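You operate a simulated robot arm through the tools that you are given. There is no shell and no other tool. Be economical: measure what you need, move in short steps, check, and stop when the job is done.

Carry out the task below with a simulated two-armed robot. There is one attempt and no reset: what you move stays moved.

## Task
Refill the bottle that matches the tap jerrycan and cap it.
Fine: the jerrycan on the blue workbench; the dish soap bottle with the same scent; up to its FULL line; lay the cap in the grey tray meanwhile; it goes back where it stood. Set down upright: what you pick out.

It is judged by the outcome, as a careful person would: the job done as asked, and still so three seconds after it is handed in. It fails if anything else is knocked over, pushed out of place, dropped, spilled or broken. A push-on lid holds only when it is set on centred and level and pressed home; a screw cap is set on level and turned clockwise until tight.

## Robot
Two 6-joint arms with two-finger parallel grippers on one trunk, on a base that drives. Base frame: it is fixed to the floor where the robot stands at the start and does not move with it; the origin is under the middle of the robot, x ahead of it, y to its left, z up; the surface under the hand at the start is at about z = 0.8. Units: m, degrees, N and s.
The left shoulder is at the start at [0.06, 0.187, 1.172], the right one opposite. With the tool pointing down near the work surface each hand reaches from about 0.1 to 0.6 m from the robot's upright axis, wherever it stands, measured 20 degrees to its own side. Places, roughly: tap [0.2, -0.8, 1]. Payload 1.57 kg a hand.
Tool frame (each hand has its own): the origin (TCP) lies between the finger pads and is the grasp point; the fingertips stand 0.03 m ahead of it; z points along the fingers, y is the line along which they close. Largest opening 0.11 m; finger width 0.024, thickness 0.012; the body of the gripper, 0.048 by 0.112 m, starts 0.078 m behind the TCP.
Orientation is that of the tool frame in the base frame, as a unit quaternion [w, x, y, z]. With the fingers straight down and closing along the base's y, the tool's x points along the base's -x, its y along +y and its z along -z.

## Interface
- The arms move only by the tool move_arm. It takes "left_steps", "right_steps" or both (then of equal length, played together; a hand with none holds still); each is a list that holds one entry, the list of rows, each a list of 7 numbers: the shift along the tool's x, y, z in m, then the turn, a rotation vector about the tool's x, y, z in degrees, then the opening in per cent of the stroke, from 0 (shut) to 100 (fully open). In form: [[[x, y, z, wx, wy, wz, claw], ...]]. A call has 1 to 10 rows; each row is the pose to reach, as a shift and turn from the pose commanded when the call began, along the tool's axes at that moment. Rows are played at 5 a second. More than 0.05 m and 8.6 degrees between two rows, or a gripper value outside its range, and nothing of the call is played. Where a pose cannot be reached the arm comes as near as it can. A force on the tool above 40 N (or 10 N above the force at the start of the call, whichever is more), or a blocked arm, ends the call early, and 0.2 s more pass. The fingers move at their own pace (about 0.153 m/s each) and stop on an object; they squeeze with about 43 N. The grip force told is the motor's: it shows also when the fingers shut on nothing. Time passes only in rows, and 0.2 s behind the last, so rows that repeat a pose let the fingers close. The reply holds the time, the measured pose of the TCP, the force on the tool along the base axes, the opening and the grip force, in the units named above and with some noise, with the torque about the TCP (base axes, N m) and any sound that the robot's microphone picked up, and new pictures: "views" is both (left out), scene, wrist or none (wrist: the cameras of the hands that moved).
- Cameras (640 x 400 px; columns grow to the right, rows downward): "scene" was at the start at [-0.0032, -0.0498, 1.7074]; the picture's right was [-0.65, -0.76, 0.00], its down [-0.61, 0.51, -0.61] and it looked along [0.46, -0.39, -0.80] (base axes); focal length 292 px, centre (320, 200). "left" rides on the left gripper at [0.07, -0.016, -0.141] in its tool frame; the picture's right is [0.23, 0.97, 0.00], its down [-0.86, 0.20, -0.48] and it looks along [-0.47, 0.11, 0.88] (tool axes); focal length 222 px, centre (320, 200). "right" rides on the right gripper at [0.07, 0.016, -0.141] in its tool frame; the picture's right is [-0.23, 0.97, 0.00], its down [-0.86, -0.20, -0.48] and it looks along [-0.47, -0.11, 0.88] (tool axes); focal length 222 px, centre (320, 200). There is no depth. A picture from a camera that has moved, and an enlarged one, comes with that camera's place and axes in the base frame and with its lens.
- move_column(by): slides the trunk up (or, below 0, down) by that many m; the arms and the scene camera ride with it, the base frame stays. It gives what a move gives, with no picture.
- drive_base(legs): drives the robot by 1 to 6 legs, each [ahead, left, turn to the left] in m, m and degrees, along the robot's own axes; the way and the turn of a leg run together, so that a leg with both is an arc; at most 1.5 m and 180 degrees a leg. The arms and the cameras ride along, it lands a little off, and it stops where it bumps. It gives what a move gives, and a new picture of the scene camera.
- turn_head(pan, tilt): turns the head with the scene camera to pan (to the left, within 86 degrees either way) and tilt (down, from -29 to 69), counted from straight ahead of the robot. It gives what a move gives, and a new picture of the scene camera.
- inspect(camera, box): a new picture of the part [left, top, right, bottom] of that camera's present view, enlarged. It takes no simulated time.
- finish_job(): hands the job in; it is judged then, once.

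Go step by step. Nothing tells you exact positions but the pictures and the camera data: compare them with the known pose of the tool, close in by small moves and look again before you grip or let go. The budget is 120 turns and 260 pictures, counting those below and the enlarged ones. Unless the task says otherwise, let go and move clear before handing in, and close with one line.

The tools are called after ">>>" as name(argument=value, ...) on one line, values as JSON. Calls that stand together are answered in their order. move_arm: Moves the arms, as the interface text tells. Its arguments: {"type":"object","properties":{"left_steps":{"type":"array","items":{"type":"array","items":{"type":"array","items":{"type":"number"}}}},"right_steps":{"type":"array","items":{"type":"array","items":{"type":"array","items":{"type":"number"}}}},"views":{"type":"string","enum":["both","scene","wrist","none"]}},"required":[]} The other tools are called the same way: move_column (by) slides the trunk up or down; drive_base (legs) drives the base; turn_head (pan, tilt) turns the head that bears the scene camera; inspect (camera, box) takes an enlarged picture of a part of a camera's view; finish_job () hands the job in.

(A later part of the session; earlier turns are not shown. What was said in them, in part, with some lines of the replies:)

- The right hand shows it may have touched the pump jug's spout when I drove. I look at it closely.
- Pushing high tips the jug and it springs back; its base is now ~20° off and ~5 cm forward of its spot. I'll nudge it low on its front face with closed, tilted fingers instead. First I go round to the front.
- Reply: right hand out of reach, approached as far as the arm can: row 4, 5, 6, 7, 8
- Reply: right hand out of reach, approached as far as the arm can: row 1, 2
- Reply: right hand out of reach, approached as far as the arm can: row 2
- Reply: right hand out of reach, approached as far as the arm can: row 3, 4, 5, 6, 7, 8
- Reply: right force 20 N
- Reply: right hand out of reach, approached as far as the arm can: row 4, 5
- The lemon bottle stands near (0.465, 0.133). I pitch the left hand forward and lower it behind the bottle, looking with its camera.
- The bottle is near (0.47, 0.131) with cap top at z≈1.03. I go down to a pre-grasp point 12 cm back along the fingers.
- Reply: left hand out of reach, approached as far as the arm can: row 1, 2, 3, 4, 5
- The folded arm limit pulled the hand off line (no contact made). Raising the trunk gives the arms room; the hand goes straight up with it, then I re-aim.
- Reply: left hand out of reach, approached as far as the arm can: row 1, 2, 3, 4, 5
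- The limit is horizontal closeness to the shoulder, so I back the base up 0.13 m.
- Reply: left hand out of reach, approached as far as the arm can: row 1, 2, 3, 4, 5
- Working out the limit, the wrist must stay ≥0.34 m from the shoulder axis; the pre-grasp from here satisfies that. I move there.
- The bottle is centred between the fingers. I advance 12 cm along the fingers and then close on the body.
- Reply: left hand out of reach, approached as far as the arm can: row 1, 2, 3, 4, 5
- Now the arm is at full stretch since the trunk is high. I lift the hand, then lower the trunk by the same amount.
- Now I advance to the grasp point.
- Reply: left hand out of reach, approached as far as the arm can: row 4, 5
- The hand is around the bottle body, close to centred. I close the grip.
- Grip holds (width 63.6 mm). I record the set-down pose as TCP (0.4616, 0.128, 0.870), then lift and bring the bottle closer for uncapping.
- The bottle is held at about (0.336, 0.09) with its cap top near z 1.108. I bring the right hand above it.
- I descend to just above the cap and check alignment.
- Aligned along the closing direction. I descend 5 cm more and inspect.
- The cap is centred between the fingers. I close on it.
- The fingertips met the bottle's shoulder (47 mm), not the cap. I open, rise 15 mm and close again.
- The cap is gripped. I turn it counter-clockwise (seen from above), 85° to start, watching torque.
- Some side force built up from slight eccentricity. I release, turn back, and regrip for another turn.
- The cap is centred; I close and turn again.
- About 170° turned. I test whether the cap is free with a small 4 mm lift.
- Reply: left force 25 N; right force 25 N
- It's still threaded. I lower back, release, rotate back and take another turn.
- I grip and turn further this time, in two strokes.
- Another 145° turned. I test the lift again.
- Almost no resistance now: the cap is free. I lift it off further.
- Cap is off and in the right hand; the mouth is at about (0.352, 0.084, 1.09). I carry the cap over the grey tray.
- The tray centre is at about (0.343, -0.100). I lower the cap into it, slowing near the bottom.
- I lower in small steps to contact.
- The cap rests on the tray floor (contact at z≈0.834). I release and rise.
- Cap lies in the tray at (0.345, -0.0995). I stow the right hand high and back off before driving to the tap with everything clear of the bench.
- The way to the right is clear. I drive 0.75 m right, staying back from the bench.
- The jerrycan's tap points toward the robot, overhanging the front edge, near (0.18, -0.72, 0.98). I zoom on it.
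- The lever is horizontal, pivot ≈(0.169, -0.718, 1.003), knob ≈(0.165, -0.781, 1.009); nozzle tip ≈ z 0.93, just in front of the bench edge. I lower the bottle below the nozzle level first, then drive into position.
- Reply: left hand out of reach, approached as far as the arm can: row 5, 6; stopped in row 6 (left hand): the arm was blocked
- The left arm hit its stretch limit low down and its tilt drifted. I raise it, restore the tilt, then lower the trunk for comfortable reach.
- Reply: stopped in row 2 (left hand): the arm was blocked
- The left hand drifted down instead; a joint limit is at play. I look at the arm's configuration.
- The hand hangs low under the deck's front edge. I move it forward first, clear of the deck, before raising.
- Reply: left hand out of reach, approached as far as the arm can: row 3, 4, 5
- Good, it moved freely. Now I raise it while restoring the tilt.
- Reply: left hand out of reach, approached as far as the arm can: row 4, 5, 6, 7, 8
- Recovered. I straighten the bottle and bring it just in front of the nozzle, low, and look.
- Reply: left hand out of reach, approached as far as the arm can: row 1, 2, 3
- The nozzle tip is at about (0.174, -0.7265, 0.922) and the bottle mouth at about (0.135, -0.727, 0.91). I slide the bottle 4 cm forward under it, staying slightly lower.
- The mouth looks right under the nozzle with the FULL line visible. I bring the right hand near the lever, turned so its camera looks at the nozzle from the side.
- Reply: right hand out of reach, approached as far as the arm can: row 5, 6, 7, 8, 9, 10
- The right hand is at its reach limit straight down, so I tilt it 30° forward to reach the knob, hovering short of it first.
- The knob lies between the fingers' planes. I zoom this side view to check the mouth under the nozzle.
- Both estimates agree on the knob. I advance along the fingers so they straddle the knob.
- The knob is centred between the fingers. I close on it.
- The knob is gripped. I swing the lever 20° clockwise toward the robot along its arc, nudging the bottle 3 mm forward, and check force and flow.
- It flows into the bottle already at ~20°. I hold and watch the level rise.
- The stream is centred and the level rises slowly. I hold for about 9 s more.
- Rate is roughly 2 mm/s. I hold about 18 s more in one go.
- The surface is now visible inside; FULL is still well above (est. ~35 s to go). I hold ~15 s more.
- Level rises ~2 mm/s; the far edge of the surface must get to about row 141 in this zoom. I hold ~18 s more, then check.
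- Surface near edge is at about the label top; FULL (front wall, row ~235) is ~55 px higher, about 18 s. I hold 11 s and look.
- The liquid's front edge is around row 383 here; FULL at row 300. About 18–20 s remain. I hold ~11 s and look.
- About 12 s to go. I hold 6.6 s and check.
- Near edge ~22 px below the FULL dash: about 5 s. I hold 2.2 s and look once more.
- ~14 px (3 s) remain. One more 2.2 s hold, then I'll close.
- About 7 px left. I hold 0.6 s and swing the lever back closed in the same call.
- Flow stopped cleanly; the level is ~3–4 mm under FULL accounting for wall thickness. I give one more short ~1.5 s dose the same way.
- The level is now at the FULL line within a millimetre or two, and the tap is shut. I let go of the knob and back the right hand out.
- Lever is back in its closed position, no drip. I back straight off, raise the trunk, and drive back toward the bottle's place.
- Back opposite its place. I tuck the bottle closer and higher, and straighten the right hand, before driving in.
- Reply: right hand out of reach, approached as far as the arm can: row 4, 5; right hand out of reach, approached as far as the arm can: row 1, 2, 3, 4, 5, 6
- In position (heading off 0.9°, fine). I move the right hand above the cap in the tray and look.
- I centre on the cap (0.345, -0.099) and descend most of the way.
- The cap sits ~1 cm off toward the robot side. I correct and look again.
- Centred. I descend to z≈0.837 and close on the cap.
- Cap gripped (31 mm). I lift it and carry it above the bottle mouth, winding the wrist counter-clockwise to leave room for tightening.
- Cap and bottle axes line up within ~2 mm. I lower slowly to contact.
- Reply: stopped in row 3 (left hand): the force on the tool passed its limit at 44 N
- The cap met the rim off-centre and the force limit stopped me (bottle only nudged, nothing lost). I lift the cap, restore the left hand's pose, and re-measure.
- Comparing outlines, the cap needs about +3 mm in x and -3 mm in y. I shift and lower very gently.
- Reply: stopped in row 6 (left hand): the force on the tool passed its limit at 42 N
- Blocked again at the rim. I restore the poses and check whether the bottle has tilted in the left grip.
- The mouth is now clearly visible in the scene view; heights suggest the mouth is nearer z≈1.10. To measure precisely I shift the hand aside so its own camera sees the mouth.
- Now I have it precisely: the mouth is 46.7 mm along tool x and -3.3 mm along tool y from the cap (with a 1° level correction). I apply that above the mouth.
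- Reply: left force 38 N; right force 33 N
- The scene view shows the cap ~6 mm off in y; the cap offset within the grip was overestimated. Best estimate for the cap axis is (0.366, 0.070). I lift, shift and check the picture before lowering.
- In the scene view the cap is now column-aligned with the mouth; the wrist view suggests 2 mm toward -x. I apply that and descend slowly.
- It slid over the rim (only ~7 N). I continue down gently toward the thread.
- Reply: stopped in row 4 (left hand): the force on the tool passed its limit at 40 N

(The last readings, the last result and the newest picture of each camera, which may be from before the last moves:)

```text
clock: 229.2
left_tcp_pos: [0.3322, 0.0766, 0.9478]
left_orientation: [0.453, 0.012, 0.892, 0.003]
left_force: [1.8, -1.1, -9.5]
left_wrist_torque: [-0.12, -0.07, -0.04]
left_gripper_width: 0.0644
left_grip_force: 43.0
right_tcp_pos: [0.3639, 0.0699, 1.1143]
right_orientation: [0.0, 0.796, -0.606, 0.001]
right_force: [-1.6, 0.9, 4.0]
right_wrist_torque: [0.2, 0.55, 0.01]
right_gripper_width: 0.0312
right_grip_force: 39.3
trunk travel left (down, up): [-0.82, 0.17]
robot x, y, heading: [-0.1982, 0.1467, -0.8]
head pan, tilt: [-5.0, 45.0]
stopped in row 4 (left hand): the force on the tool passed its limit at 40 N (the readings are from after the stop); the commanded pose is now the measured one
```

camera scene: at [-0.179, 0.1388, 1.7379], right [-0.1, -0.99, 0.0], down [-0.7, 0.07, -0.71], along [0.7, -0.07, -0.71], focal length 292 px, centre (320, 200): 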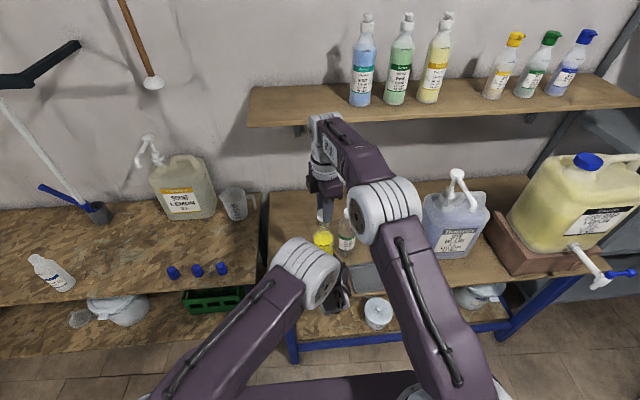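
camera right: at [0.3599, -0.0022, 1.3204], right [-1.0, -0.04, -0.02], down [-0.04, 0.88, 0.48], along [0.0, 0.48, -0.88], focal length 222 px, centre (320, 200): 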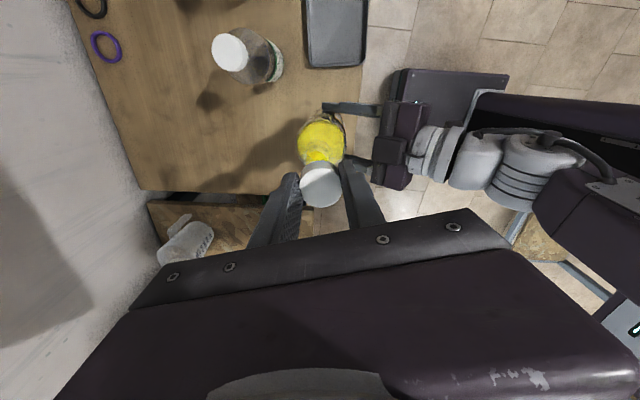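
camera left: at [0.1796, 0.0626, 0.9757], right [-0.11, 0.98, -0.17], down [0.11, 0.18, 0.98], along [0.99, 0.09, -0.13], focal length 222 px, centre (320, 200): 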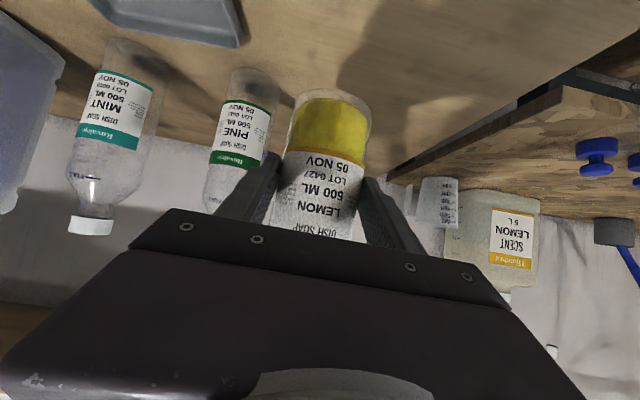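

The left arm gives way under load, tilting the bottle ~1°. I relieve, restore the bottle upright, and look again.

>>> move_arm(left_steps=[[[0, 0, 0, 0, 0, 0, 10], [-0.0025, -0.0007, 0, 0.1, -0.45, 0, 10], [-0.005, -0.0013, 0, 0.2, -0.95, 0, 10], [-0.005, -0.0013, 0, 0.2, -0.95, 0, 10]]], right_steps=[[[0, 0, -0.003, 0, 0, 0, 0], [0, 0, -0.004, 0, 0, 0, 0], [0, 0, -0.004, 0, 0, 0, 0], [0, 0, -0.004, 0, 0, 0, 0]]], views="none")

>>> inspect(camera="scene", box=[305, 195, 345, 235])

>>> inspect(camera="right", box=[270, 100, 370, 220])

```text
clock: 230.2
left_tcp_pos: [0.336, 0.0768, 0.9498]
left_orientation: [0.46, 0.014, 0.888, 0.002]
left_force: [3.6, -3.0, -20.1]
left_wrist_torque: [0.6, 1.11, -0.05]
left_gripper_width: 0.0647
left_grip_force: 43.1
right_tcp_pos: [0.3644, 0.07, 1.1196]
right_orientation: [-0.002, 0.796, -0.606, 0.001]
right_force: [-3.8, 3.7, 16.0]
right_wrist_torque: [0.04, 0.16, 0.01]
right_gripper_width: 0.0312
right_grip_force: 40.0
trunk travel left (down, up): [-0.82, 0.17]
robot x, y, heading: [-0.1972, 0.1476, -1.0]
head pan, tilt: [-5.0, 45.0]
```

```text
10.00 times, centred on (325, 215) of scene
camera zoom: at [-0.179, 0.139, 1.7379], right [-0.1, -0.99, 0.0], down [-0.7, 0.07, -0.71], along [0.7, -0.07, -0.71], focal length 2915 px, centre (270, 50)
```

zoom: 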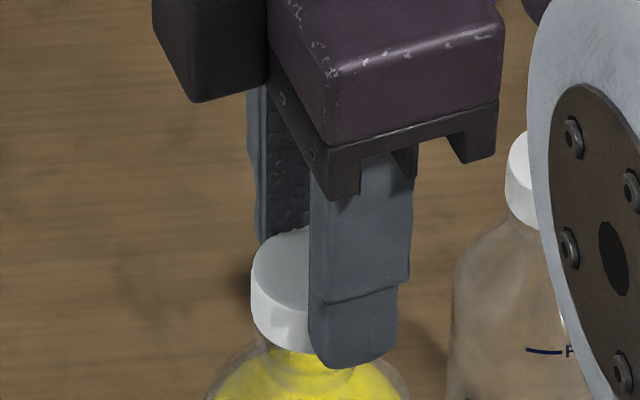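

```text
3.33 times, centred on (320, 160) of right
camera zoom: at [0.366, -0.0019, 1.2625], right [-1.0, -0.04, 0.0], down [-0.04, 0.88, 0.48], along [-0.02, 0.48, -0.88], focal length 740 px, centre (320, 333)
```

zoom: 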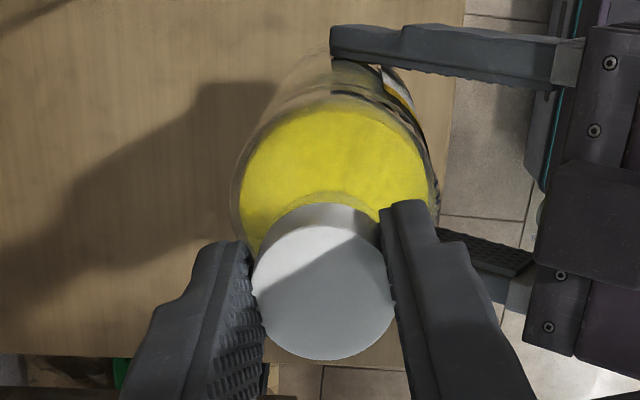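

The cap sits squarely over the neck with ~16 N. I start turning clockwise.

>>> move_arm(right_steps=[[[0, 0, 0, 0, 0, 8.5, 0], [0, 0, 0, 0, 0, 17, 0], [0, 0, 0, 0, 0, 25.5, 0], [0, 0, 0.0003, 0, 0, 34, 0], [0, 0, 0.0006, 0, 0, 42.5, 0], [0, 0, 0.0009, 0, 0, 51, 0], [0, 0, 0.0012, 0, 0, 59.5, 0], [0, 0, 0.0015, 0, 0, 68, 0], [0, 0, 0.0018, 0, 0, 76.5, 0], [0, 0, 0.0021, 0, 0, 85, 0]]], views="none")

>>> inspect(camera="scene", box=[305, 195, 345, 235])

```text
clock: 232.3
left_tcp_pos: [0.3365, 0.0757, 0.9512]
left_orientation: [0.46, 0.014, 0.888, 0.0]
left_force: [10.2, -3.8, -24.2]
left_wrist_torque: [0.89, 1.32, -0.12]
left_gripper_width: 0.0647
left_grip_force: 42.9
right_tcp_pos: [0.3644, 0.0696, 1.1163]
right_orientation: [0.002, -0.175, 0.984, -0.001]
right_force: [-9.6, 3.9, 19.0]
right_wrist_torque: [-0.07, 0.9, 0.08]
right_gripper_width: 0.0313
right_grip_force: 40.1
trunk travel left (down, up): [-0.82, 0.17]
robot x, y, heading: [-0.1991, 0.1512, -0.6]
head pan, tilt: [-5.0, 45.0]
```

```text
10.00 times, centred on (325, 215) of scene
camera zoom: at [-0.179, 0.1391, 1.7379], right [-0.1, -0.99, 0.0], down [-0.7, 0.07, -0.71], along [0.7, -0.07, -0.71], focal length 2915 px, centre (270, 50)
```

zoom: 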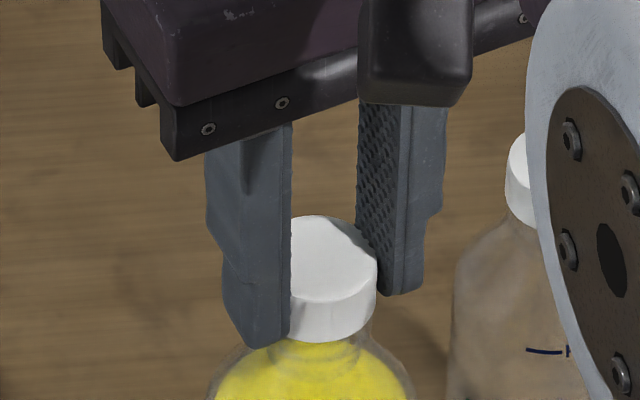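

The cap looks level and centred on the neck. I continue clockwise with a small sideways relief.

>>> move_arm(right_steps=[[[0.0012, 0.001, 0, 0, 0, 8.5, 0], [0.0012, 0.001, 0.0003, 0, 0, 17, 0], [0.0012, 0.001, 0.0006, 0, 0, 25.5, 0], [0.0012, 0.001, 0.0009, 0, 0, 34, 0], [0.0012, 0.001, 0.0012, 0, 0, 42.5, 0], [0.0012, 0.001, 0.0015, 0, 0, 51, 0], [0.0012, 0.001, 0.0018, 0, 0, 59.5, 0], [0.0012, 0.001, 0.0021, 0, 0, 68, 0]]], views="none")

>>> inspect(camera="scene", box=[305, 195, 345, 235])

```text
clock: 234.2
left_tcp_pos: [0.3358, 0.0748, 0.9517]
left_orientation: [0.46, 0.013, 0.888, 0.0]
left_force: [-4.1, -10.0, -26.6]
left_wrist_torque: [1.96, -0.22, -0.37]
left_gripper_width: 0.0653
left_grip_force: 42.3
right_tcp_pos: [0.3626, 0.0705, 1.113]
right_orientation: [0.002, 0.406, 0.914, 0.002]
right_force: [4.5, 10.6, 21.0]
right_wrist_torque: [0.06, 0.2, 0.05]
right_gripper_width: 0.0315
right_grip_force: 40.1
trunk travel left (down, up): [-0.82, 0.17]
robot x, y, heading: [-0.2025, 0.1494, -1.2]
head pan, tilt: [-5.0, 45.0]
```

```text
10.00 times, centred on (325, 215) of scene
camera zoom: at [-0.179, 0.139, 1.7379], right [-0.1, -0.99, 0.0], down [-0.7, 0.07, -0.71], along [0.7, -0.07, -0.71], focal length 2915 px, centre (270, 50)
```

zoom: 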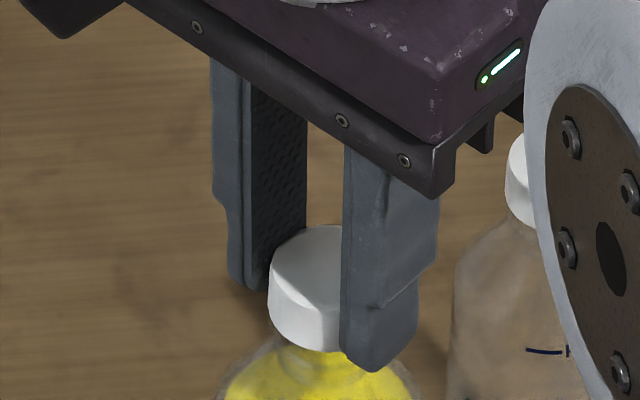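

The cap is descending on the thread (1.1196 → 1.113). I regrip and do another full ~145° clockwise stroke.

>>> move_arm(right_steps=[[[0, 0, 0, 0, 0, 0, 30], [0.0008, 0.0014, 0, 0, 0, 0, 60], [0.0008, 0.0014, 0, 0, 0, -8.5, 60], [0.0008, 0.0014, 0, 0, 0, -17, 60], [0.0008, 0.0014, 0, 0, 0, -25.5, 60], [0.0008, 0.0014, 0, 0, 0, -34, 60], [0.0008, 0.0014, 0, 0, 0, -42.5, 60], [0.0008, 0.0014, 0, 0, 0, -51, 60], [0.0008, 0.0014, 0, 0, 0, -59.5, 60], [0.0008, 0.0014, 0, 0, 0, -68, 60]]], views="none")

>>> move_arm(right_steps=[[[0, 0, 0, 0, 0, -8.5, 60], [0, 0, 0, 0, 0, -17, 60], [0, 0, 0, 0, 0, -25.5, 60], [0, 0, 0, 0, 0, -34, 60], [0, 0, 0, 0, 0, -42.5, 60], [0, 0, 0, 0, 0, -51, 60], [0, 0, 0, 0, 0, -59.5, 60], [0, 0, 0, 0, 0, -68, 60], [0, 0, 0, 0, 0, -76.5, 60]]], views="wrist")

>>> inspect(camera="scene", box=[305, 195, 345, 235])

```text
clock: 236.3
left_tcp_pos: [0.3374, 0.0748, 0.9529]
left_orientation: [0.461, 0.013, 0.887, 0.0]
left_force: [0.1, 0.3, -5.2]
left_wrist_torque: [0.06, 0.09, 0.02]
left_gripper_width: 0.0651
left_grip_force: 43.1
right_tcp_pos: [0.362, 0.0706, 1.115]
right_orientation: [0.0, -0.178, 0.984, 0.0]
right_force: [0.0, -0.3, 0.4]
right_wrist_torque: [-0.01, -0.01, -0.02]
right_gripper_width: 0.0661
right_grip_force: 0.0
trunk travel left (down, up): [-0.82, 0.17]
robot x, y, heading: [-0.1998, 0.148, -1.0]
head pan, tilt: [-5.0, 45.0]
```

```text
clock: 238.3
left_tcp_pos: [0.337, 0.0755, 0.9531]
left_orientation: [0.461, 0.013, 0.887, 0.0]
left_force: [-0.1, 1.0, -5.7]
left_wrist_torque: [0.02, 0.1, 0.0]
left_gripper_width: 0.0649
left_grip_force: 43.3
right_tcp_pos: [0.3628, 0.0709, 1.1148]
right_orientation: [0.0, 0.749, -0.663, 0.001]
right_force: [0.1, 0.0, 0.4]
right_wrist_torque: [-0.03, -0.03, 0.02]
right_gripper_width: 0.0657
right_grip_force: 0.1
trunk travel left (down, up): [-0.82, 0.17]
robot x, y, heading: [-0.2047, 0.146, -0.7]
head pan, tilt: [-5.0, 45.0]
camera right: at [0.3551, 0.0005, 1.2582], right [-0.99, 0.11, 0.0], down [0.09, 0.87, 0.48], along [0.05, 0.48, -0.88], focal length 222 px, centre (320, 200)
```

right: 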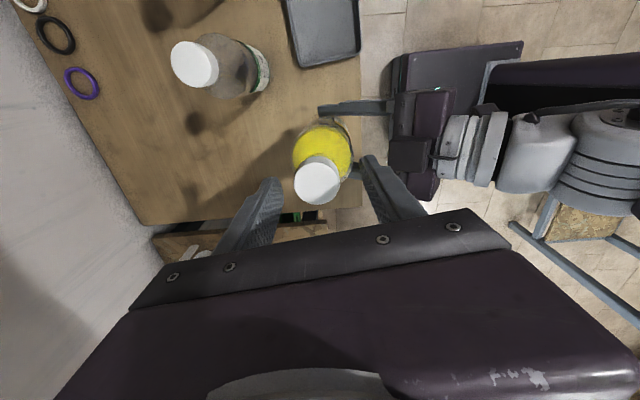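

```text
10.00 times, centred on (325, 215) of scene
camera zoom: at [-0.179, 0.139, 1.7379], right [-0.1, -0.99, 0.0], down [-0.7, 0.07, -0.71], along [0.7, -0.07, -0.71], focal length 2915 px, centre (270, 50)
```

zoom: 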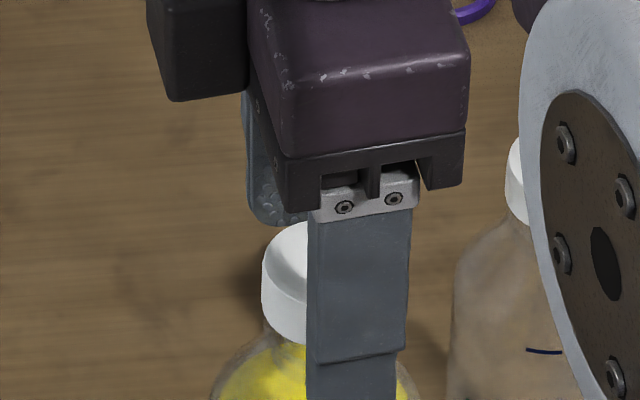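

The cap stays on, level. I grip again and turn clockwise ~145° with slight downward feed.

>>> move_arm(right_steps=[[[0, 0, 0.002, 0, 0, 0, 30], [0, 0, 0.002, 0, 0, 0, 0], [0, 0, 0.002, 0, 0, 0, 0], [0, 0, 0.0035, 0, 0, 8.5, 0], [0, 0, 0.0045, 0, 0, 17, 0], [0, 0, 0.005, 0, 0, 25.5, 0], [0, 0, 0.0055, 0, 0, 34, 0], [0, 0, 0.006, 0, 0, 42.5, 0], [0, 0, 0.0062, 0, 0, 51, 0], [0, 0, 0.0065, 0, 0, 59.5, 0]]], views="none")

>>> move_arm(right_steps=[[[0, 0, 0, 0, 0, 8.5, 0], [0, 0, 0.0003, 0, 0, 17, 0], [0, 0, 0.0006, 0, 0, 25.5, 0], [0, 0, 0.0009, 0, 0, 34, 0], [0, 0, 0.0012, 0, 0, 42.5, 0], [0, 0, 0.0015, 0, 0, 51, 0], [0, 0, 0.0018, 0, 0, 59.5, 0], [0, 0, 0.002, 0, 0, 68, 0], [0, 0, 0.0022, 0, 0, 76.5, 0], [0, 0, 0.0024, 0, 0, 85, 0]]], views="none")

>>> inspect(camera="scene", box=[305, 195, 345, 235])

```text
clock: 240.6
left_tcp_pos: [0.3362, 0.0768, 0.9497]
left_orientation: [0.457, 0.013, 0.889, 0.001]
left_force: [-0.8, 0.2, -37.1]
left_wrist_torque: [0.85, 0.22, -0.1]
left_gripper_width: 0.0649
left_grip_force: 43.4
right_tcp_pos: [0.3637, 0.0718, 1.108]
right_orientation: [0.002, -0.318, 0.948, 0.0]
right_force: [0.2, 0.9, 31.5]
right_wrist_torque: [-0.59, 0.69, 0.05]
right_gripper_width: 0.0317
right_grip_force: 40.4
trunk travel left (down, up): [-0.82, 0.17]
robot x, y, heading: [-0.2035, 0.15, -0.5]
head pan, tilt: [-5.0, 45.0]
```

```text
clock: 242.8
left_tcp_pos: [0.3363, 0.0755, 0.9512]
left_orientation: [0.459, 0.014, 0.888, 0.0]
left_force: [-1.8, -2.7, -24.9]
left_wrist_torque: [0.54, 0.36, -1.01]
left_gripper_width: 0.0647
left_grip_force: 43.1
right_tcp_pos: [0.3637, 0.0728, 1.1053]
right_orientation: [0.002, 0.405, 0.914, 0.001]
right_force: [3.1, 3.1, 19.3]
right_wrist_torque: [-0.02, -0.11, 0.89]
right_gripper_width: 0.032
right_grip_force: 40.7
trunk travel left (down, up): [-0.82, 0.17]
robot x, y, heading: [-0.2016, 0.1479, -1.0]
head pan, tilt: [-5.0, 45.0]
```

```text
10.00 times, centred on (325, 215) of scene
camera zoom: at [-0.179, 0.1391, 1.7379], right [-0.1, -0.99, 0.0], down [-0.7, 0.07, -0.71], along [0.7, -0.07, -0.71], focal length 2915 px, centre (270, 50)
```

zoom: 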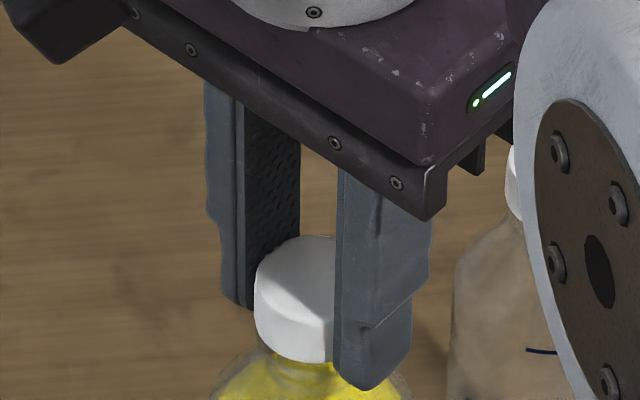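

Tightening torque has risen to ~0.9 N·m. One more regrip stroke to confirm it's tight.

>>> move_arm(right_steps=[[[0, 0, 0, 0, 0, 0, 30], [0, 0, 0, 0, 0, 0, 55], [0, 0, 0, 0, 0, -8.5, 55], [0, 0, 0, 0, 0, -17, 55], [0, 0, 0, 0, 0, -25.5, 55], [0, 0, 0, 0, 0, -34, 55], [0, 0, 0, 0, 0, -42.5, 55], [0, 0, 0, 0, 0, -51, 55], [0, 0, 0, 0, 0, -59.5, 55], [0, 0, 0, 0, 0, -68, 55]]], views="none")

>>> move_arm(right_steps=[[[0, 0, 0.001, 0, 0, 0, 30], [0, 0, 0.001, 0, 0, 0, 0], [0, 0, 0.001, 0, 0, 0, 0], [0, 0, 0.0015, 0, 0, 8.5, 0], [0, 0, 0.0015, 0, 0, 17, 0], [0, 0, 0.002, 0, 0, 25.5, 0], [0, 0, 0.002, 0, 0, 34, 0]]], views="none")

>>> move_arm(right_steps=[[[0, 0, 0, 0, 0, 8.5, 0], [0, 0, 0, 0, 0, 17, 0], [0, 0, 0, 0, 0, 25.5, 0], [0, 0, 0, 0, 0, 34, 0]]], views="none")

>>> inspect(camera="scene", box=[295, 190, 355, 250])

```text
clock: 244.9
left_tcp_pos: [0.3362, 0.0757, 0.9522]
left_orientation: [0.461, 0.012, 0.887, 0.002]
left_force: [-0.9, 0.0, -4.8]
left_wrist_torque: [0.03, 0.12, 0.0]
left_gripper_width: 0.0647
left_grip_force: 43.2
right_tcp_pos: [0.3624, 0.0722, 1.105]
right_orientation: [0.001, -0.179, 0.984, 0.001]
right_force: [-0.3, 0.4, 0.3]
right_wrist_torque: [0.02, -0.02, 0.02]
right_gripper_width: 0.0604
right_grip_force: 0.1
trunk travel left (down, up): [-0.82, 0.17]
robot x, y, heading: [-0.1997, 0.1488, -0.9]
head pan, tilt: [-5.0, 45.0]
```

```text
clock: 246.6
left_tcp_pos: [0.3371, 0.0759, 0.9518]
left_orientation: [0.46, 0.014, 0.888, 0.001]
left_force: [2.4, -9.3, -6.7]
left_wrist_torque: [1.28, 0.52, -1.1]
left_gripper_width: 0.0648
left_grip_force: 42.6
right_tcp_pos: [0.3632, 0.0721, 1.1051]
right_orientation: [0.001, 0.119, 0.993, 0.001]
right_force: [-2.4, 9.4, 1.4]
right_wrist_torque: [0.19, 0.08, 0.87]
right_gripper_width: 0.0321
right_grip_force: 40.5
trunk travel left (down, up): [-0.82, 0.17]
robot x, y, heading: [-0.2056, 0.146, -1.0]
head pan, tilt: [-5.0, 45.0]
```

```text
clock: 247.6
left_tcp_pos: [0.3365, 0.0758, 0.9526]
left_orientation: [0.461, 0.013, 0.887, 0.0]
left_force: [-1.7, -9.0, -5.5]
left_wrist_torque: [1.27, -0.19, -1.27]
left_gripper_width: 0.0646
left_grip_force: 43.0
right_tcp_pos: [0.3632, 0.0715, 1.1046]
right_orientation: [0.001, 0.404, 0.915, 0.0]
right_force: [2.6, 8.5, 0.0]
right_wrist_torque: [0.09, -0.07, 1.01]
right_gripper_width: 0.0318
right_grip_force: 40.4
trunk travel left (down, up): [-0.82, 0.17]
robot x, y, heading: [-0.2043, 0.149, -0.8]
head pan, tilt: [-5.0, 45.0]
```

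```text
6.67 times, centred on (325, 220) of scene
camera zoom: at [-0.179, 0.1391, 1.7379], right [-0.1, -0.99, 0.0], down [-0.7, 0.07, -0.71], along [0.7, -0.07, -0.71], focal length 1943 px, centre (287, 67)
```

zoom: 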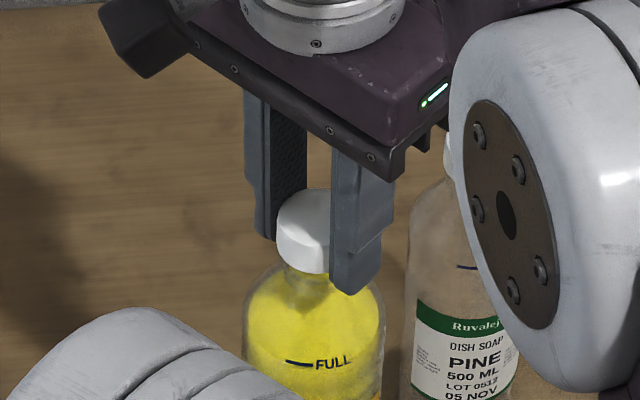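

Torque plateaus at ~1 N·m with the fingers slipping: the cap is tight, and the label hasn't turned. I release it, move the right hand away, and carry the bottle back over its spot.

>>> move_arm(right_steps=[[[0, 0, 0, 0, 0, 0, 30], [0, 0, 0, 0, 0, 0, 60], [0, 0, -0.03, 0, 0, 0, 60], [0, 0, -0.07, 0, 0, 0, 60], [0, 0, -0.11, 0, 0, 0, 60], [-0.02, -0.035, -0.15, 0, 0, -8, 60], [-0.04, -0.07, -0.18, 0, 0, -16, 60], [-0.06, -0.105, -0.2, 0, 0, -24, 60], [-0.078, -0.138, -0.2, 0, 0, -32, 60]]], views="none")

>>> move_arm(left_steps=[[[-0.0176, 0.0137, 0.0254, -0.4, 0, -0.2, 10], [-0.0353, 0.0274, 0.0508, -0.8, 0.1, -0.5, 10], [-0.053, 0.0411, 0.0763, -1.2, 0.1, -0.7, 10], [-0.0706, 0.0549, 0.1017, -1.5, 0.17, -0.9, 10], [-0.0453, 0.0545, 0.1195, -1.5, 0.17, -0.9, 10], [-0.0199, 0.0542, 0.1373, -1.5, 0.17, -0.9, 10], [-0.0199, 0.0542, 0.1373, -1.5, 0.17, -0.9, 10]]], views="both")

```text
refused: row 6 steps farther than a row can; nothing moved
```

```text
clock: 248.2
left_tcp_pos: [0.4017, 0.0983, 0.9505]
left_orientation: [0.461, 0.011, 0.887, 0.004]
left_force: [-10.3, -3.9, 2.9]
left_wrist_torque: [0.44, -0.4, -0.08]
left_gripper_width: 0.071
left_grip_force: 43.1
right_tcp_pos: [0.3708, 0.075, 1.1052]
right_orientation: [0.011, 0.404, 0.915, 0.009]
right_force: [9.4, 4.9, -8.2]
right_wrist_torque: [0.08, -0.79, -0.03]
right_gripper_width: 0.034
right_grip_force: 41.4
trunk travel left (down, up): [-0.82, 0.17]
robot x, y, heading: [-0.1993, 0.1479, -0.9]
head pan, tilt: [-5.0, 45.0]
stopped in row 3 (left hand): the force on the tool passed its limit at 64 N (the readings are from after the stop); the commanded pose is now the measured one
camera scene: at [-0.1778, 0.1397, 1.7378], right [-0.1, -0.99, 0.0], down [-0.7, 0.07, -0.71], along [0.7, -0.07, -0.71], focal length 292 px, centre (320, 200)
camera left: at [0.2455, 0.085, 0.9744], right [-0.11, 0.98, -0.17], down [0.1, 0.18, 0.98], along [0.99, 0.09, -0.12], focal length 222 px, centre (320, 200)
```

scene: 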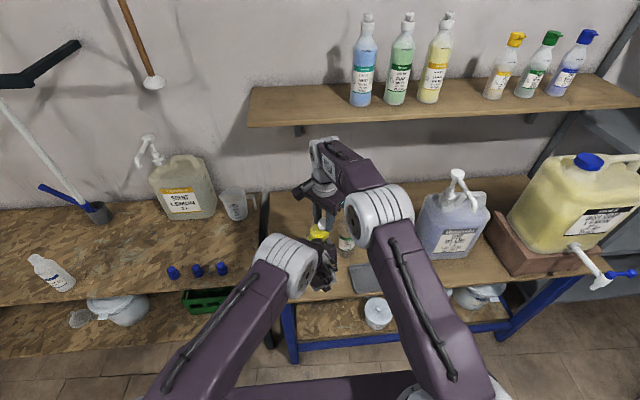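
left: 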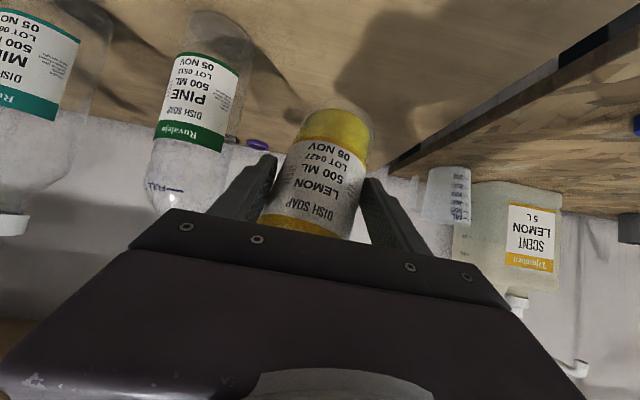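

I erred: the right release call was refused, so the left hand moved while the cap was still held and the bottle slipped in the left grip (cap tight, nothing spilled). I reverse the left motion to bring the bottle back upright, then inspect.

>>> move_arm(left_steps=[[[0.009, -0.006, -0.0135, 0.2, 0, 0.1, 10], [0.0176, -0.012, -0.027, 0.4, 0, 0.2, 10], [0.0264, -0.018, -0.0405, 0.6, 0, 0.4, 10], [0.0352, -0.024, -0.054, 0.8, -0.1, 0.5, 10], [0.0352, -0.024, -0.054, 0.8, -0.1, 0.5, 10]]], views="both")

>>> inspect(camera="scene", box=[285, 180, 365, 260])

```text
clock: 249.4
left_tcp_pos: [0.3371, 0.0765, 0.9512]
left_orientation: [0.463, 0.015, 0.886, 0.001]
left_force: [10.5, 2.9, -12.1]
left_wrist_torque: [-0.31, 0.99, 0.1]
left_gripper_width: 0.0649
left_grip_force: 42.7
right_tcp_pos: [0.369, 0.0721, 1.1047]
right_orientation: [0.011, 0.404, 0.915, 0.007]
right_force: [-10.8, -3.3, 6.8]
right_wrist_torque: [-0.1, 0.94, 0.05]
right_gripper_width: 0.0315
right_grip_force: 40.5
trunk travel left (down, up): [-0.82, 0.17]
robot x, y, heading: [-0.2041, 0.1495, -0.7]
head pan, tilt: [-5.0, 45.0]
camera scene: at [-0.1786, 0.1392, 1.7378], right [-0.1, -0.99, 0.0], down [-0.7, 0.07, -0.71], along [0.7, -0.07, -0.71], focal length 292 px, centre (320, 200)
camera left: at [0.1802, 0.0655, 0.975], right [-0.1, 0.98, -0.17], down [0.1, 0.18, 0.98], along [0.99, 0.08, -0.12], focal length 222 px, centre (320, 200)
```

scene: 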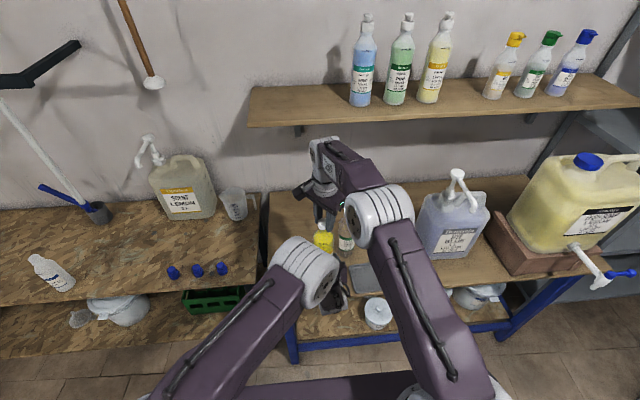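
left: 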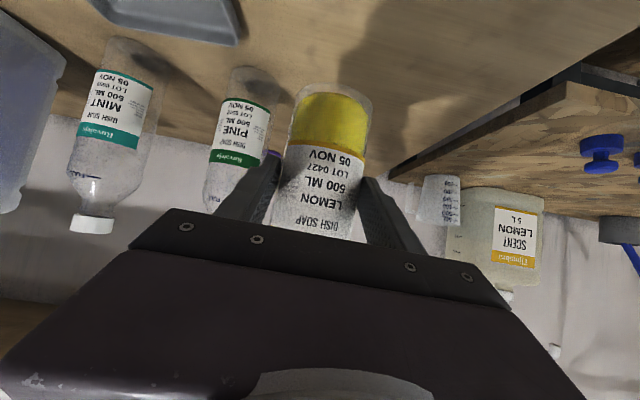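

```text
5.00 times, centred on (325, 220) of scene
camera zoom: at [-0.1786, 0.1392, 1.7378], right [-0.1, -0.99, 0.0], down [-0.7, 0.07, -0.71], along [0.7, -0.07, -0.71], focal length 1457 px, centre (295, 100)
```

zoom: 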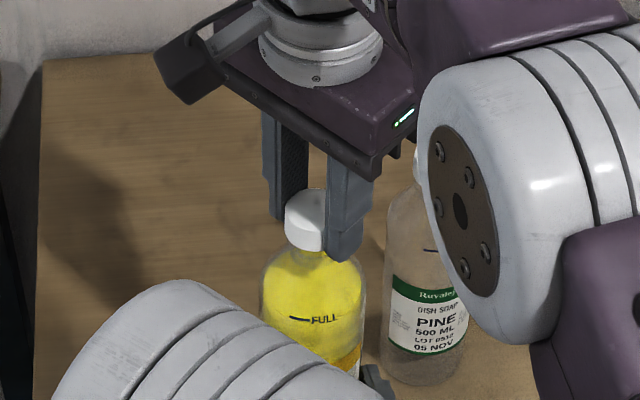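

The bottle is nearly upright again. I push its top back 6 mm to vertical via the cap, then release the cap and raise the right hand.

>>> move_arm(right_steps=[[[0.002, -0.0022, 0, 0, 0, 0, 0], [0.004, -0.0045, 0, 0, 0, 0, 0], [0.004, -0.0045, 0, 0, 0, 0, 0], [0.004, -0.0045, 0, 0, 0, 0, 30], [0.004, -0.0045, 0, 0, 0, 0, 60], [0.004, -0.0045, -0.03, 0, 0, 0, 60], [0.004, -0.0045, -0.07, 0, 0, 0, 60], [0.004, -0.0045, -0.11, 0, 0, 0, 60], [0.004, -0.0045, -0.15, 0, 0, 0, 60], [0.004, -0.0045, -0.19, 0, 0, 0, 60]]], views="none")

>>> move_arm(right_steps=[[[-0.02, -0.035, 0, 0, 0, -8, 60], [-0.04, -0.07, 0, 0, 0, -16, 60], [-0.06, -0.105, 0, 0, 0, -24, 60], [-0.078, -0.138, 0, 0, 0, -32, 60]]], views="wrist")

>>> inspect(camera="scene", box=[285, 180, 365, 260])

>>> inspect(camera="left", box=[160, 60, 480, 260])

```text
clock: 251.6
left_tcp_pos: [0.3344, 0.0761, 0.9534]
left_orientation: [0.464, 0.016, 0.885, 0.001]
left_force: [-0.1, 0.4, -5.6]
left_wrist_torque: [0.0, 0.1, 0.0]
left_gripper_width: 0.0649
left_grip_force: 43.0
right_tcp_pos: [0.3361, 0.0686, 1.2881]
right_orientation: [0.011, 0.404, 0.915, 0.009]
right_force: [-1.1, 0.5, 0.0]
right_wrist_torque: [0.0, -0.01, 0.0]
right_gripper_width: 0.0662
right_grip_force: 0.0
right hand out of reach, approached as far as the arm can: row 9, 10
trunk travel left (down, up): [-0.82, 0.17]
robot x, y, heading: [-0.2003, 0.1489, -0.8]
head pan, tilt: [-5.0, 45.0]
```

```text
clock: 252.6
left_tcp_pos: [0.3354, 0.0756, 0.9506]
left_orientation: [0.463, 0.017, 0.886, 0.0]
left_force: [-0.5, -0.1, -5.2]
left_wrist_torque: [0.01, 0.11, 0.0]
left_gripper_width: 0.0647
left_grip_force: 43.0
right_tcp_pos: [0.2854, -0.082, 1.2829]
right_orientation: [0.012, 0.136, 0.991, 0.006]
right_force: [-0.3, -0.7, 0.0]
right_wrist_torque: [0.01, 0.01, 0.0]
right_gripper_width: 0.066
right_grip_force: 0.1
trunk travel left (down, up): [-0.82, 0.17]
robot x, y, heading: [-0.1999, 0.1503, -0.6]
head pan, tilt: [-5.0, 45.0]
camera right: at [0.2187, -0.0489, 1.4248], right [0.48, 0.88, 0.02], down [0.76, -0.43, 0.5], along [0.44, -0.22, -0.87], focal length 222 px, centre (320, 200)
```

right: 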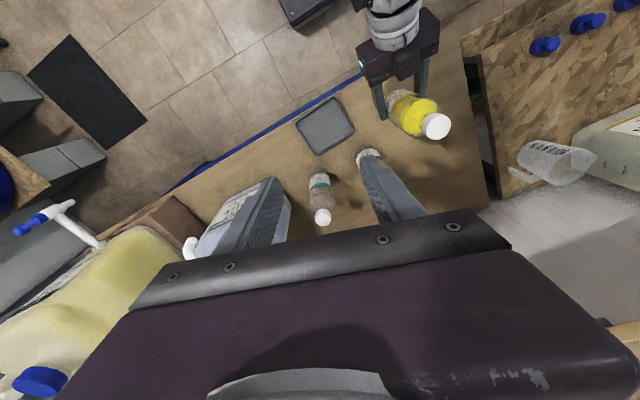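

```text
5.00 times, centred on (325, 220) of scene
camera zoom: at [-0.1802, 0.1371, 1.7378], right [-0.1, -0.99, 0.0], down [-0.7, 0.07, -0.71], along [0.7, -0.07, -0.71], focal length 1457 px, centre (295, 100)
```

zoom: 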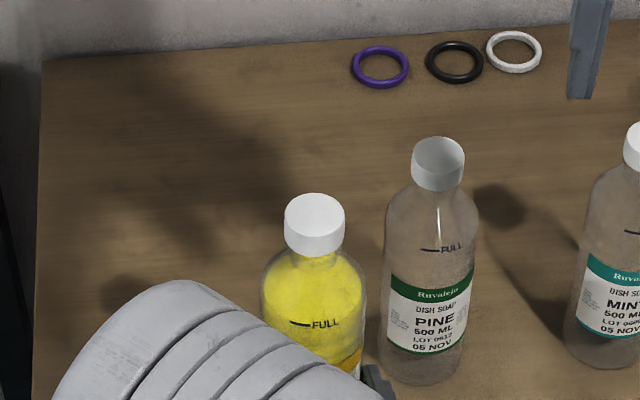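

```text
2.00 times, centred on (320, 160) of left
camera zoom: at [0.1793, 0.0643, 0.9752], right [-0.1, 0.98, -0.17], down [0.1, 0.18, 0.98], along [0.99, 0.08, -0.12], focal length 444 px, centre (320, 280)
```

zoom: 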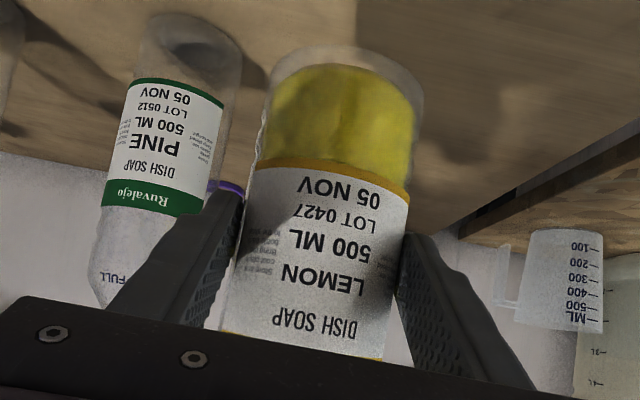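

Bottle is capped level, leaning ~2° in the grip. I carry it over its original spot, correct the lean, and come down close to the bench.

>>> move_arm(left_steps=[[[-0.0176, 0.014, 0.0256, -0.4, -0.5, -0.25, 10], [-0.0351, 0.028, 0.0512, -0.8, -1, -0.5, 10], [-0.0526, 0.0421, 0.0769, -1.2, -1.5, -0.75, 10], [-0.0702, 0.0561, 0.1025, -1.5, -2, -1, 10], [-0.0474, 0.0557, 0.1183, -1.5, -2, -1, 10], [-0.0246, 0.0552, 0.1342, -1.5, -2, -1, 10], [-0.0246, 0.0552, 0.1342, -1.5, -2, -1, 10]]], views="none")

>>> inspect(camera="scene", box=[275, 160, 375, 260])

>>> inspect(camera="left", box=[160, 40, 480, 240])

```text
clock: 254.2
left_tcp_pos: [0.4646, 0.1301, 0.8977]
left_orientation: [0.478, 0.003, 0.878, 0.007]
left_force: [-0.3, -0.3, -5.1]
left_wrist_torque: [-0.04, 0.13, 0.0]
left_gripper_width: 0.0647
left_grip_force: 43.0
right_tcp_pos: [0.2874, -0.0814, 1.282]
right_orientation: [0.012, 0.137, 0.991, 0.003]
right_force: [0.4, 0.5, 0.8]
right_wrist_torque: [0.01, 0.01, -0.02]
right_gripper_width: 0.066
right_grip_force: 0.1
trunk travel left (down, up): [-0.82, 0.17]
robot x, y, heading: [-0.1967, 0.1484, -0.9]
head pan, tilt: [-5.0, 45.0]
```

```text
4.00 times, centred on (325, 210) of scene
camera zoom: at [-0.1786, 0.1395, 1.7379], right [-0.1, -0.99, 0.0], down [-0.7, 0.07, -0.71], along [0.7, -0.07, -0.71], focal length 1166 px, centre (300, 160)
```

zoom: 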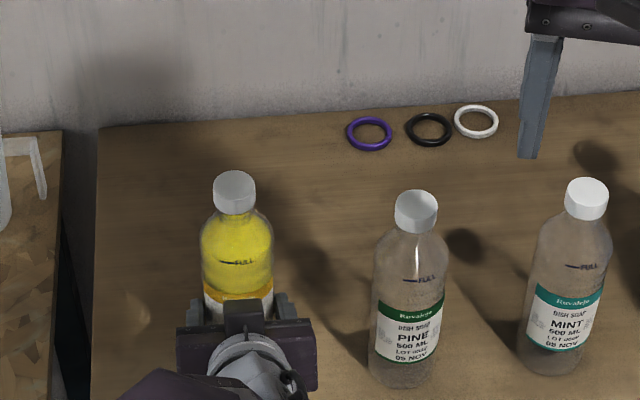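

```text
2.00 times, centred on (320, 140) of left
camera zoom: at [0.3076, 0.1134, 0.916], right [-0.12, 0.98, -0.18], down [0.06, 0.18, 0.98], along [0.99, 0.11, -0.08], focal length 444 px, centre (320, 320)
```

zoom: 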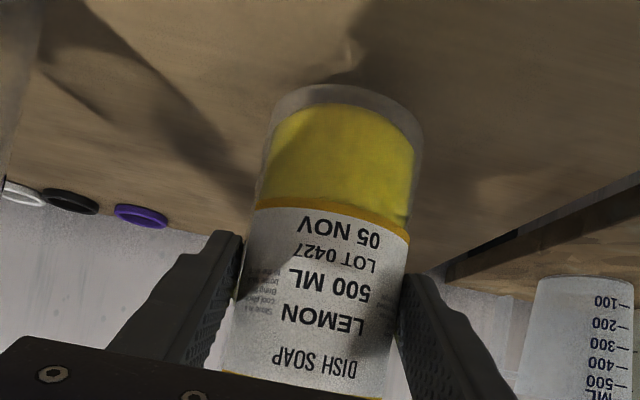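

The cap seats like its neighbours' and the bottle is upright over its spot. I lower it to near contact, then in fine steps.

>>> move_arm(left_steps=[[[0.0016, -0.002, -0.0025, 0, 0, 0, 10], [0.0083, -0.002, 0.0018, 0, 0, 0, 10], [0.0133, -0.002, 0.0051, 0, 0, 0, 10], [0.0159, -0.002, 0.0067, 0, 0, 0, 10], [0.0159, -0.002, 0.0067, 0, 0, 0, 10]]], views="none")

>>> move_arm(left_steps=[[[0.0012, 0, 0.0008, 0, 0, 0, 10], [0.0025, 0, 0.0016, 0, 0, 0, 10], [0.0025, 0, 0.0016, 0, 0, 0, 10]]], views="none")

>>> inspect(camera="left", box=[160, 40, 480, 240])

```text
clock: 255.4
left_tcp_pos: [0.461, 0.1274, 0.8814]
left_orientation: [0.478, 0.004, 0.878, 0.007]
left_force: [0.3, 0.9, -4.8]
left_wrist_torque: [0.0, 0.15, -0.02]
left_gripper_width: 0.0646
left_grip_force: 42.7
right_tcp_pos: [0.2879, -0.0802, 1.2818]
right_orientation: [0.012, 0.136, 0.991, 0.006]
right_force: [-0.3, 0.3, -0.8]
right_wrist_torque: [0.02, -0.01, -0.03]
right_gripper_width: 0.0659
right_grip_force: 0.0
trunk travel left (down, up): [-0.82, 0.17]
robot x, y, heading: [-0.2008, 0.1463, -0.7]
head pan, tilt: [-5.0, 45.0]
```

```text
clock: 256.2
left_tcp_pos: [0.4596, 0.1262, 0.8793]
left_orientation: [0.479, 0.003, 0.878, 0.008]
left_force: [0.7, 1.4, -1.8]
left_wrist_torque: [-0.09, -0.01, 0.01]
left_gripper_width: 0.0648
left_grip_force: 42.7
right_tcp_pos: [0.2865, -0.0812, 1.283]
right_orientation: [0.013, 0.136, 0.991, 0.005]
right_force: [0.4, 0.4, 0.0]
right_wrist_torque: [0.01, -0.02, 0.03]
right_gripper_width: 0.0662
right_grip_force: 0.1
trunk travel left (down, up): [-0.82, 0.17]
robot x, y, heading: [-0.1984, 0.1474, -0.9]
head pan, tilt: [-5.0, 45.0]
```

```text
2.00 times, centred on (320, 140) of left
camera zoom: at [0.3033, 0.1106, 0.8969], right [-0.12, 0.98, -0.18], down [0.06, 0.18, 0.98], along [0.99, 0.11, -0.08], focal length 444 px, centre (320, 320)
```

zoom: 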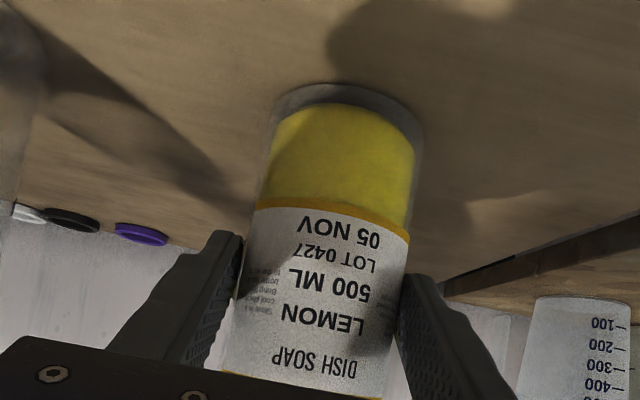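

Contact: the bench takes the weight at z≈0.879. I lower 1 mm more, open, and retreat back along the fingers.

>>> move_arm(left_steps=[[[0.001, 0, 0.0006, 0, 0, 0, 10], [0.001, 0, 0.0006, 0, 0, 0, 62], [0.001, 0, 0.0006, 0, 0, 0, 80], [0.001, 0, 0.0006, 0, 0, 0, 100], [0.001, 0, 0.0006, 0, 0, 0, 100]]], views="none")

>>> inspect(camera="left", box=[160, 40, 480, 240])

>>> inspect(camera="scene", box=[275, 160, 375, 260])

```text
clock: 257.4
left_tcp_pos: [0.4601, 0.127, 0.8777]
left_orientation: [0.478, 0.004, 0.878, 0.008]
left_force: [-0.2, 0.1, 0.4]
left_wrist_torque: [0.03, -0.02, 0.0]
left_gripper_width: 0.1101
left_grip_force: 0.2
right_tcp_pos: [0.2865, -0.0815, 1.2824]
right_orientation: [0.013, 0.137, 0.99, 0.006]
right_force: [0.1, -0.1, 0.2]
right_wrist_torque: [0.01, 0.04, -0.01]
right_gripper_width: 0.0661
right_grip_force: 0.1
trunk travel left (down, up): [-0.82, 0.17]
robot x, y, heading: [-0.199, 0.1479, -0.9]
head pan, tilt: [-5.0, 45.0]
```

```text
2.00 times, centred on (320, 140) of left
camera zoom: at [0.3029, 0.1107, 0.8953], right [-0.12, 0.98, -0.18], down [0.06, 0.18, 0.98], along [0.99, 0.11, -0.08], focal length 444 px, centre (320, 320)
```

zoom: 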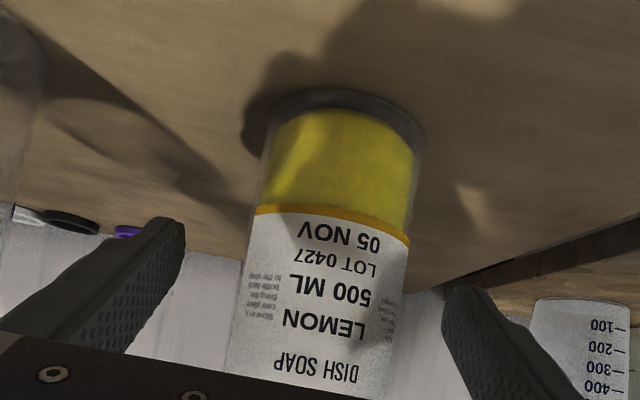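

```text
4.00 times, centred on (325, 210) of scene
camera zoom: at [-0.1798, 0.1391, 1.7379], right [-0.1, -0.99, 0.0], down [-0.7, 0.07, -0.71], along [0.7, -0.07, -0.71], focal length 1166 px, centre (300, 160)
```

zoom: 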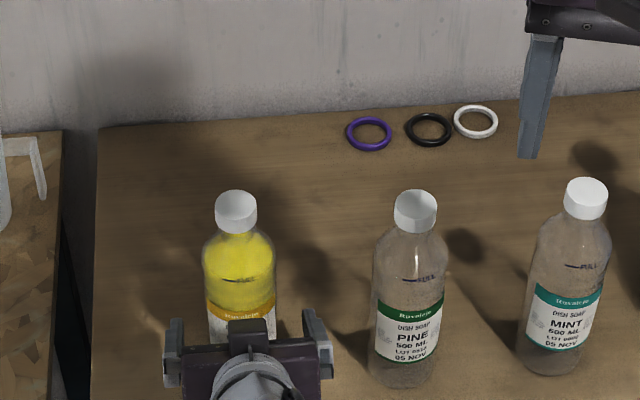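

The bottle stands upright and capped, level with its neighbours. I withdraw the left hand straight back along the fingers.

>>> move_arm(left_steps=[[[0, 0, -0.02, 0, 0, 0, 100], [0, 0, -0.045, 0, 0, 0, 100], [0, 0, -0.075, 0, 0, 0, 100], [0, 0, -0.105, 0, 0, 0, 100], [0, 0, -0.13, 0, 0, 0, 100]]], views="scene")

>>> drive_base(legs=[[-0.2, 0, 0]])

>>> turn_head(pan=-12, tilt=42)

>>> inspect(camera="scene", box=[230, 100, 470, 250])

```text
clock: 258.6
left_tcp_pos: [0.3483, 0.1262, 0.9472]
left_orientation: [0.479, 0.003, 0.878, 0.01]
left_force: [-0.2, 0.3, -0.2]
left_wrist_torque: [-0.02, 0.0, -0.02]
left_gripper_width: 0.1101
left_grip_force: 0.1
right_tcp_pos: [0.2859, -0.0823, 1.2847]
right_orientation: [0.012, 0.137, 0.99, 0.006]
right_force: [-0.6, -0.2, 0.9]
right_wrist_torque: [0.02, -0.02, -0.02]
right_gripper_width: 0.066
right_grip_force: 0.0
trunk travel left (down, up): [-0.82, 0.17]
robot x, y, heading: [-0.2028, 0.1494, -0.8]
head pan, tilt: [-5.0, 45.0]
camera scene: at [-0.181, 0.139, 1.7379], right [-0.1, -0.99, 0.0], down [-0.7, 0.07, -0.71], along [0.7, -0.07, -0.71], focal length 292 px, centre (320, 200)
```

scene: 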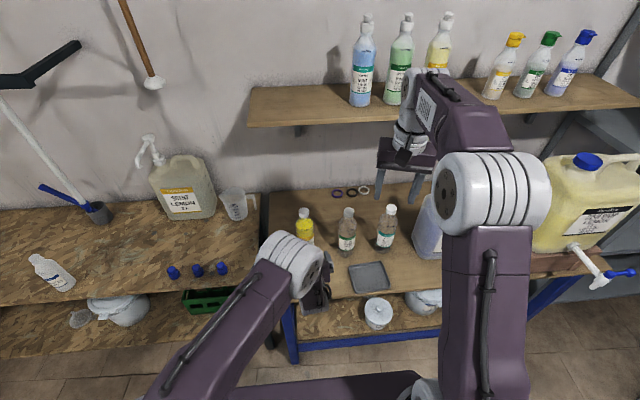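

```text
clock: 260.2
left_tcp_pos: [0.1455, 0.1267, 0.946]
left_orientation: [0.477, 0.005, 0.879, 0.009]
left_force: [0.0, 0.7, -0.1]
left_wrist_torque: [-0.01, -0.02, -0.01]
left_gripper_width: 0.1099
left_grip_force: 0.1
right_tcp_pos: [0.0817, -0.0791, 1.2816]
right_orientation: [0.012, 0.138, 0.99, 0.005]
right_force: [0.8, -0.2, -0.4]
right_wrist_torque: [-0.04, 0.02, -0.04]
right_gripper_width: 0.0662
right_grip_force: 0.1
trunk travel left (down, up): [-0.82, 0.17]
robot x, y, heading: [-0.41, 0.1506, -1.1]
head pan, tilt: [-5.0, 45.0]
camera scene: at [-0.3823, 0.1422, 1.7378], right [-0.11, -0.99, 0.0], down [-0.7, 0.07, -0.71], along [0.7, -0.07, -0.71], focal length 292 px, centre (320, 200)
```

scene: 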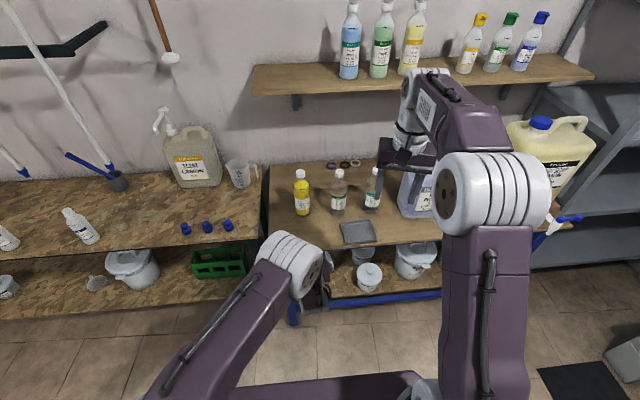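

```text
clock: 260.9
left_tcp_pos: [0.1437, 0.1283, 0.9491]
left_orientation: [0.479, 0.005, 0.878, 0.009]
left_force: [-0.3, 0.2, 0.1]
left_wrist_torque: [0.0, 0.02, -0.02]
left_gripper_width: 0.1098
left_grip_force: 0.1
right_tcp_pos: [0.0792, -0.0799, 1.283]
right_orientation: [0.013, 0.138, 0.99, 0.006]
right_force: [0.3, -0.4, 0.6]
right_wrist_torque: [-0.02, 0.06, 0.01]
right_gripper_width: 0.0661
right_grip_force: 0.1
trunk travel left (down, up): [-0.82, 0.17]
robot x, y, heading: [-0.4066, 0.1504, -0.9]
head pan, tilt: [-12.0, 42.0]
camera scene: at [-0.3857, 0.132, 1.7422], right [-0.23, -0.97, 0.0], down [-0.65, 0.15, -0.74], along [0.72, -0.17, -0.67], focal length 292 px, centre (320, 200)
```

scene: 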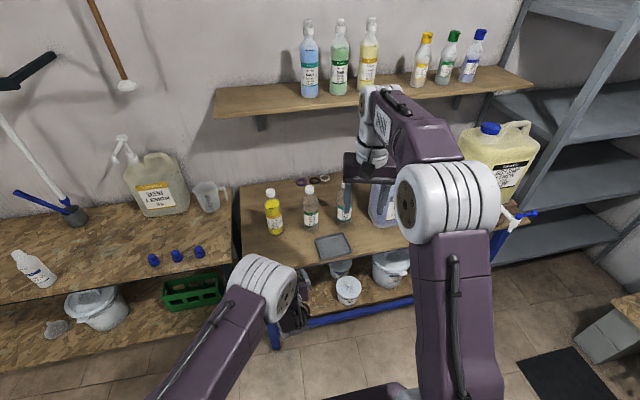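

```text
2.67 times, centred on (350, 175) of scene
camera zoom: at [-0.3857, 0.132, 1.7422], right [-0.23, -0.97, 0.0], down [-0.65, 0.15, -0.74], along [0.72, -0.17, -0.67], focal length 777 px, centre (240, 267)
```

zoom: 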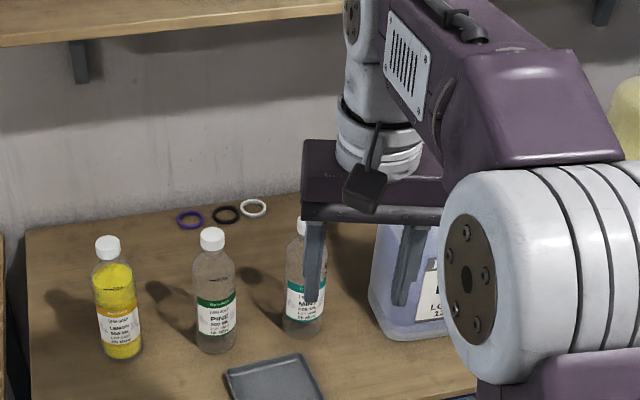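

The lemon bottle stands upright, filled to FULL and capped in its place. The tray is empty, the tap is shut, and both hands are clear, so I hand in.

>>> finish_job()

```text
The job is handed in.
```

The Lemon dish soap bottle is filled to its FULL line (within a millimetre or two), its cap is screwed tight, and it stands upright back in its place. Early on I knocked the blue-dye pump jug round with the right hand and pushed it back to within a few millimetres of where it stood.
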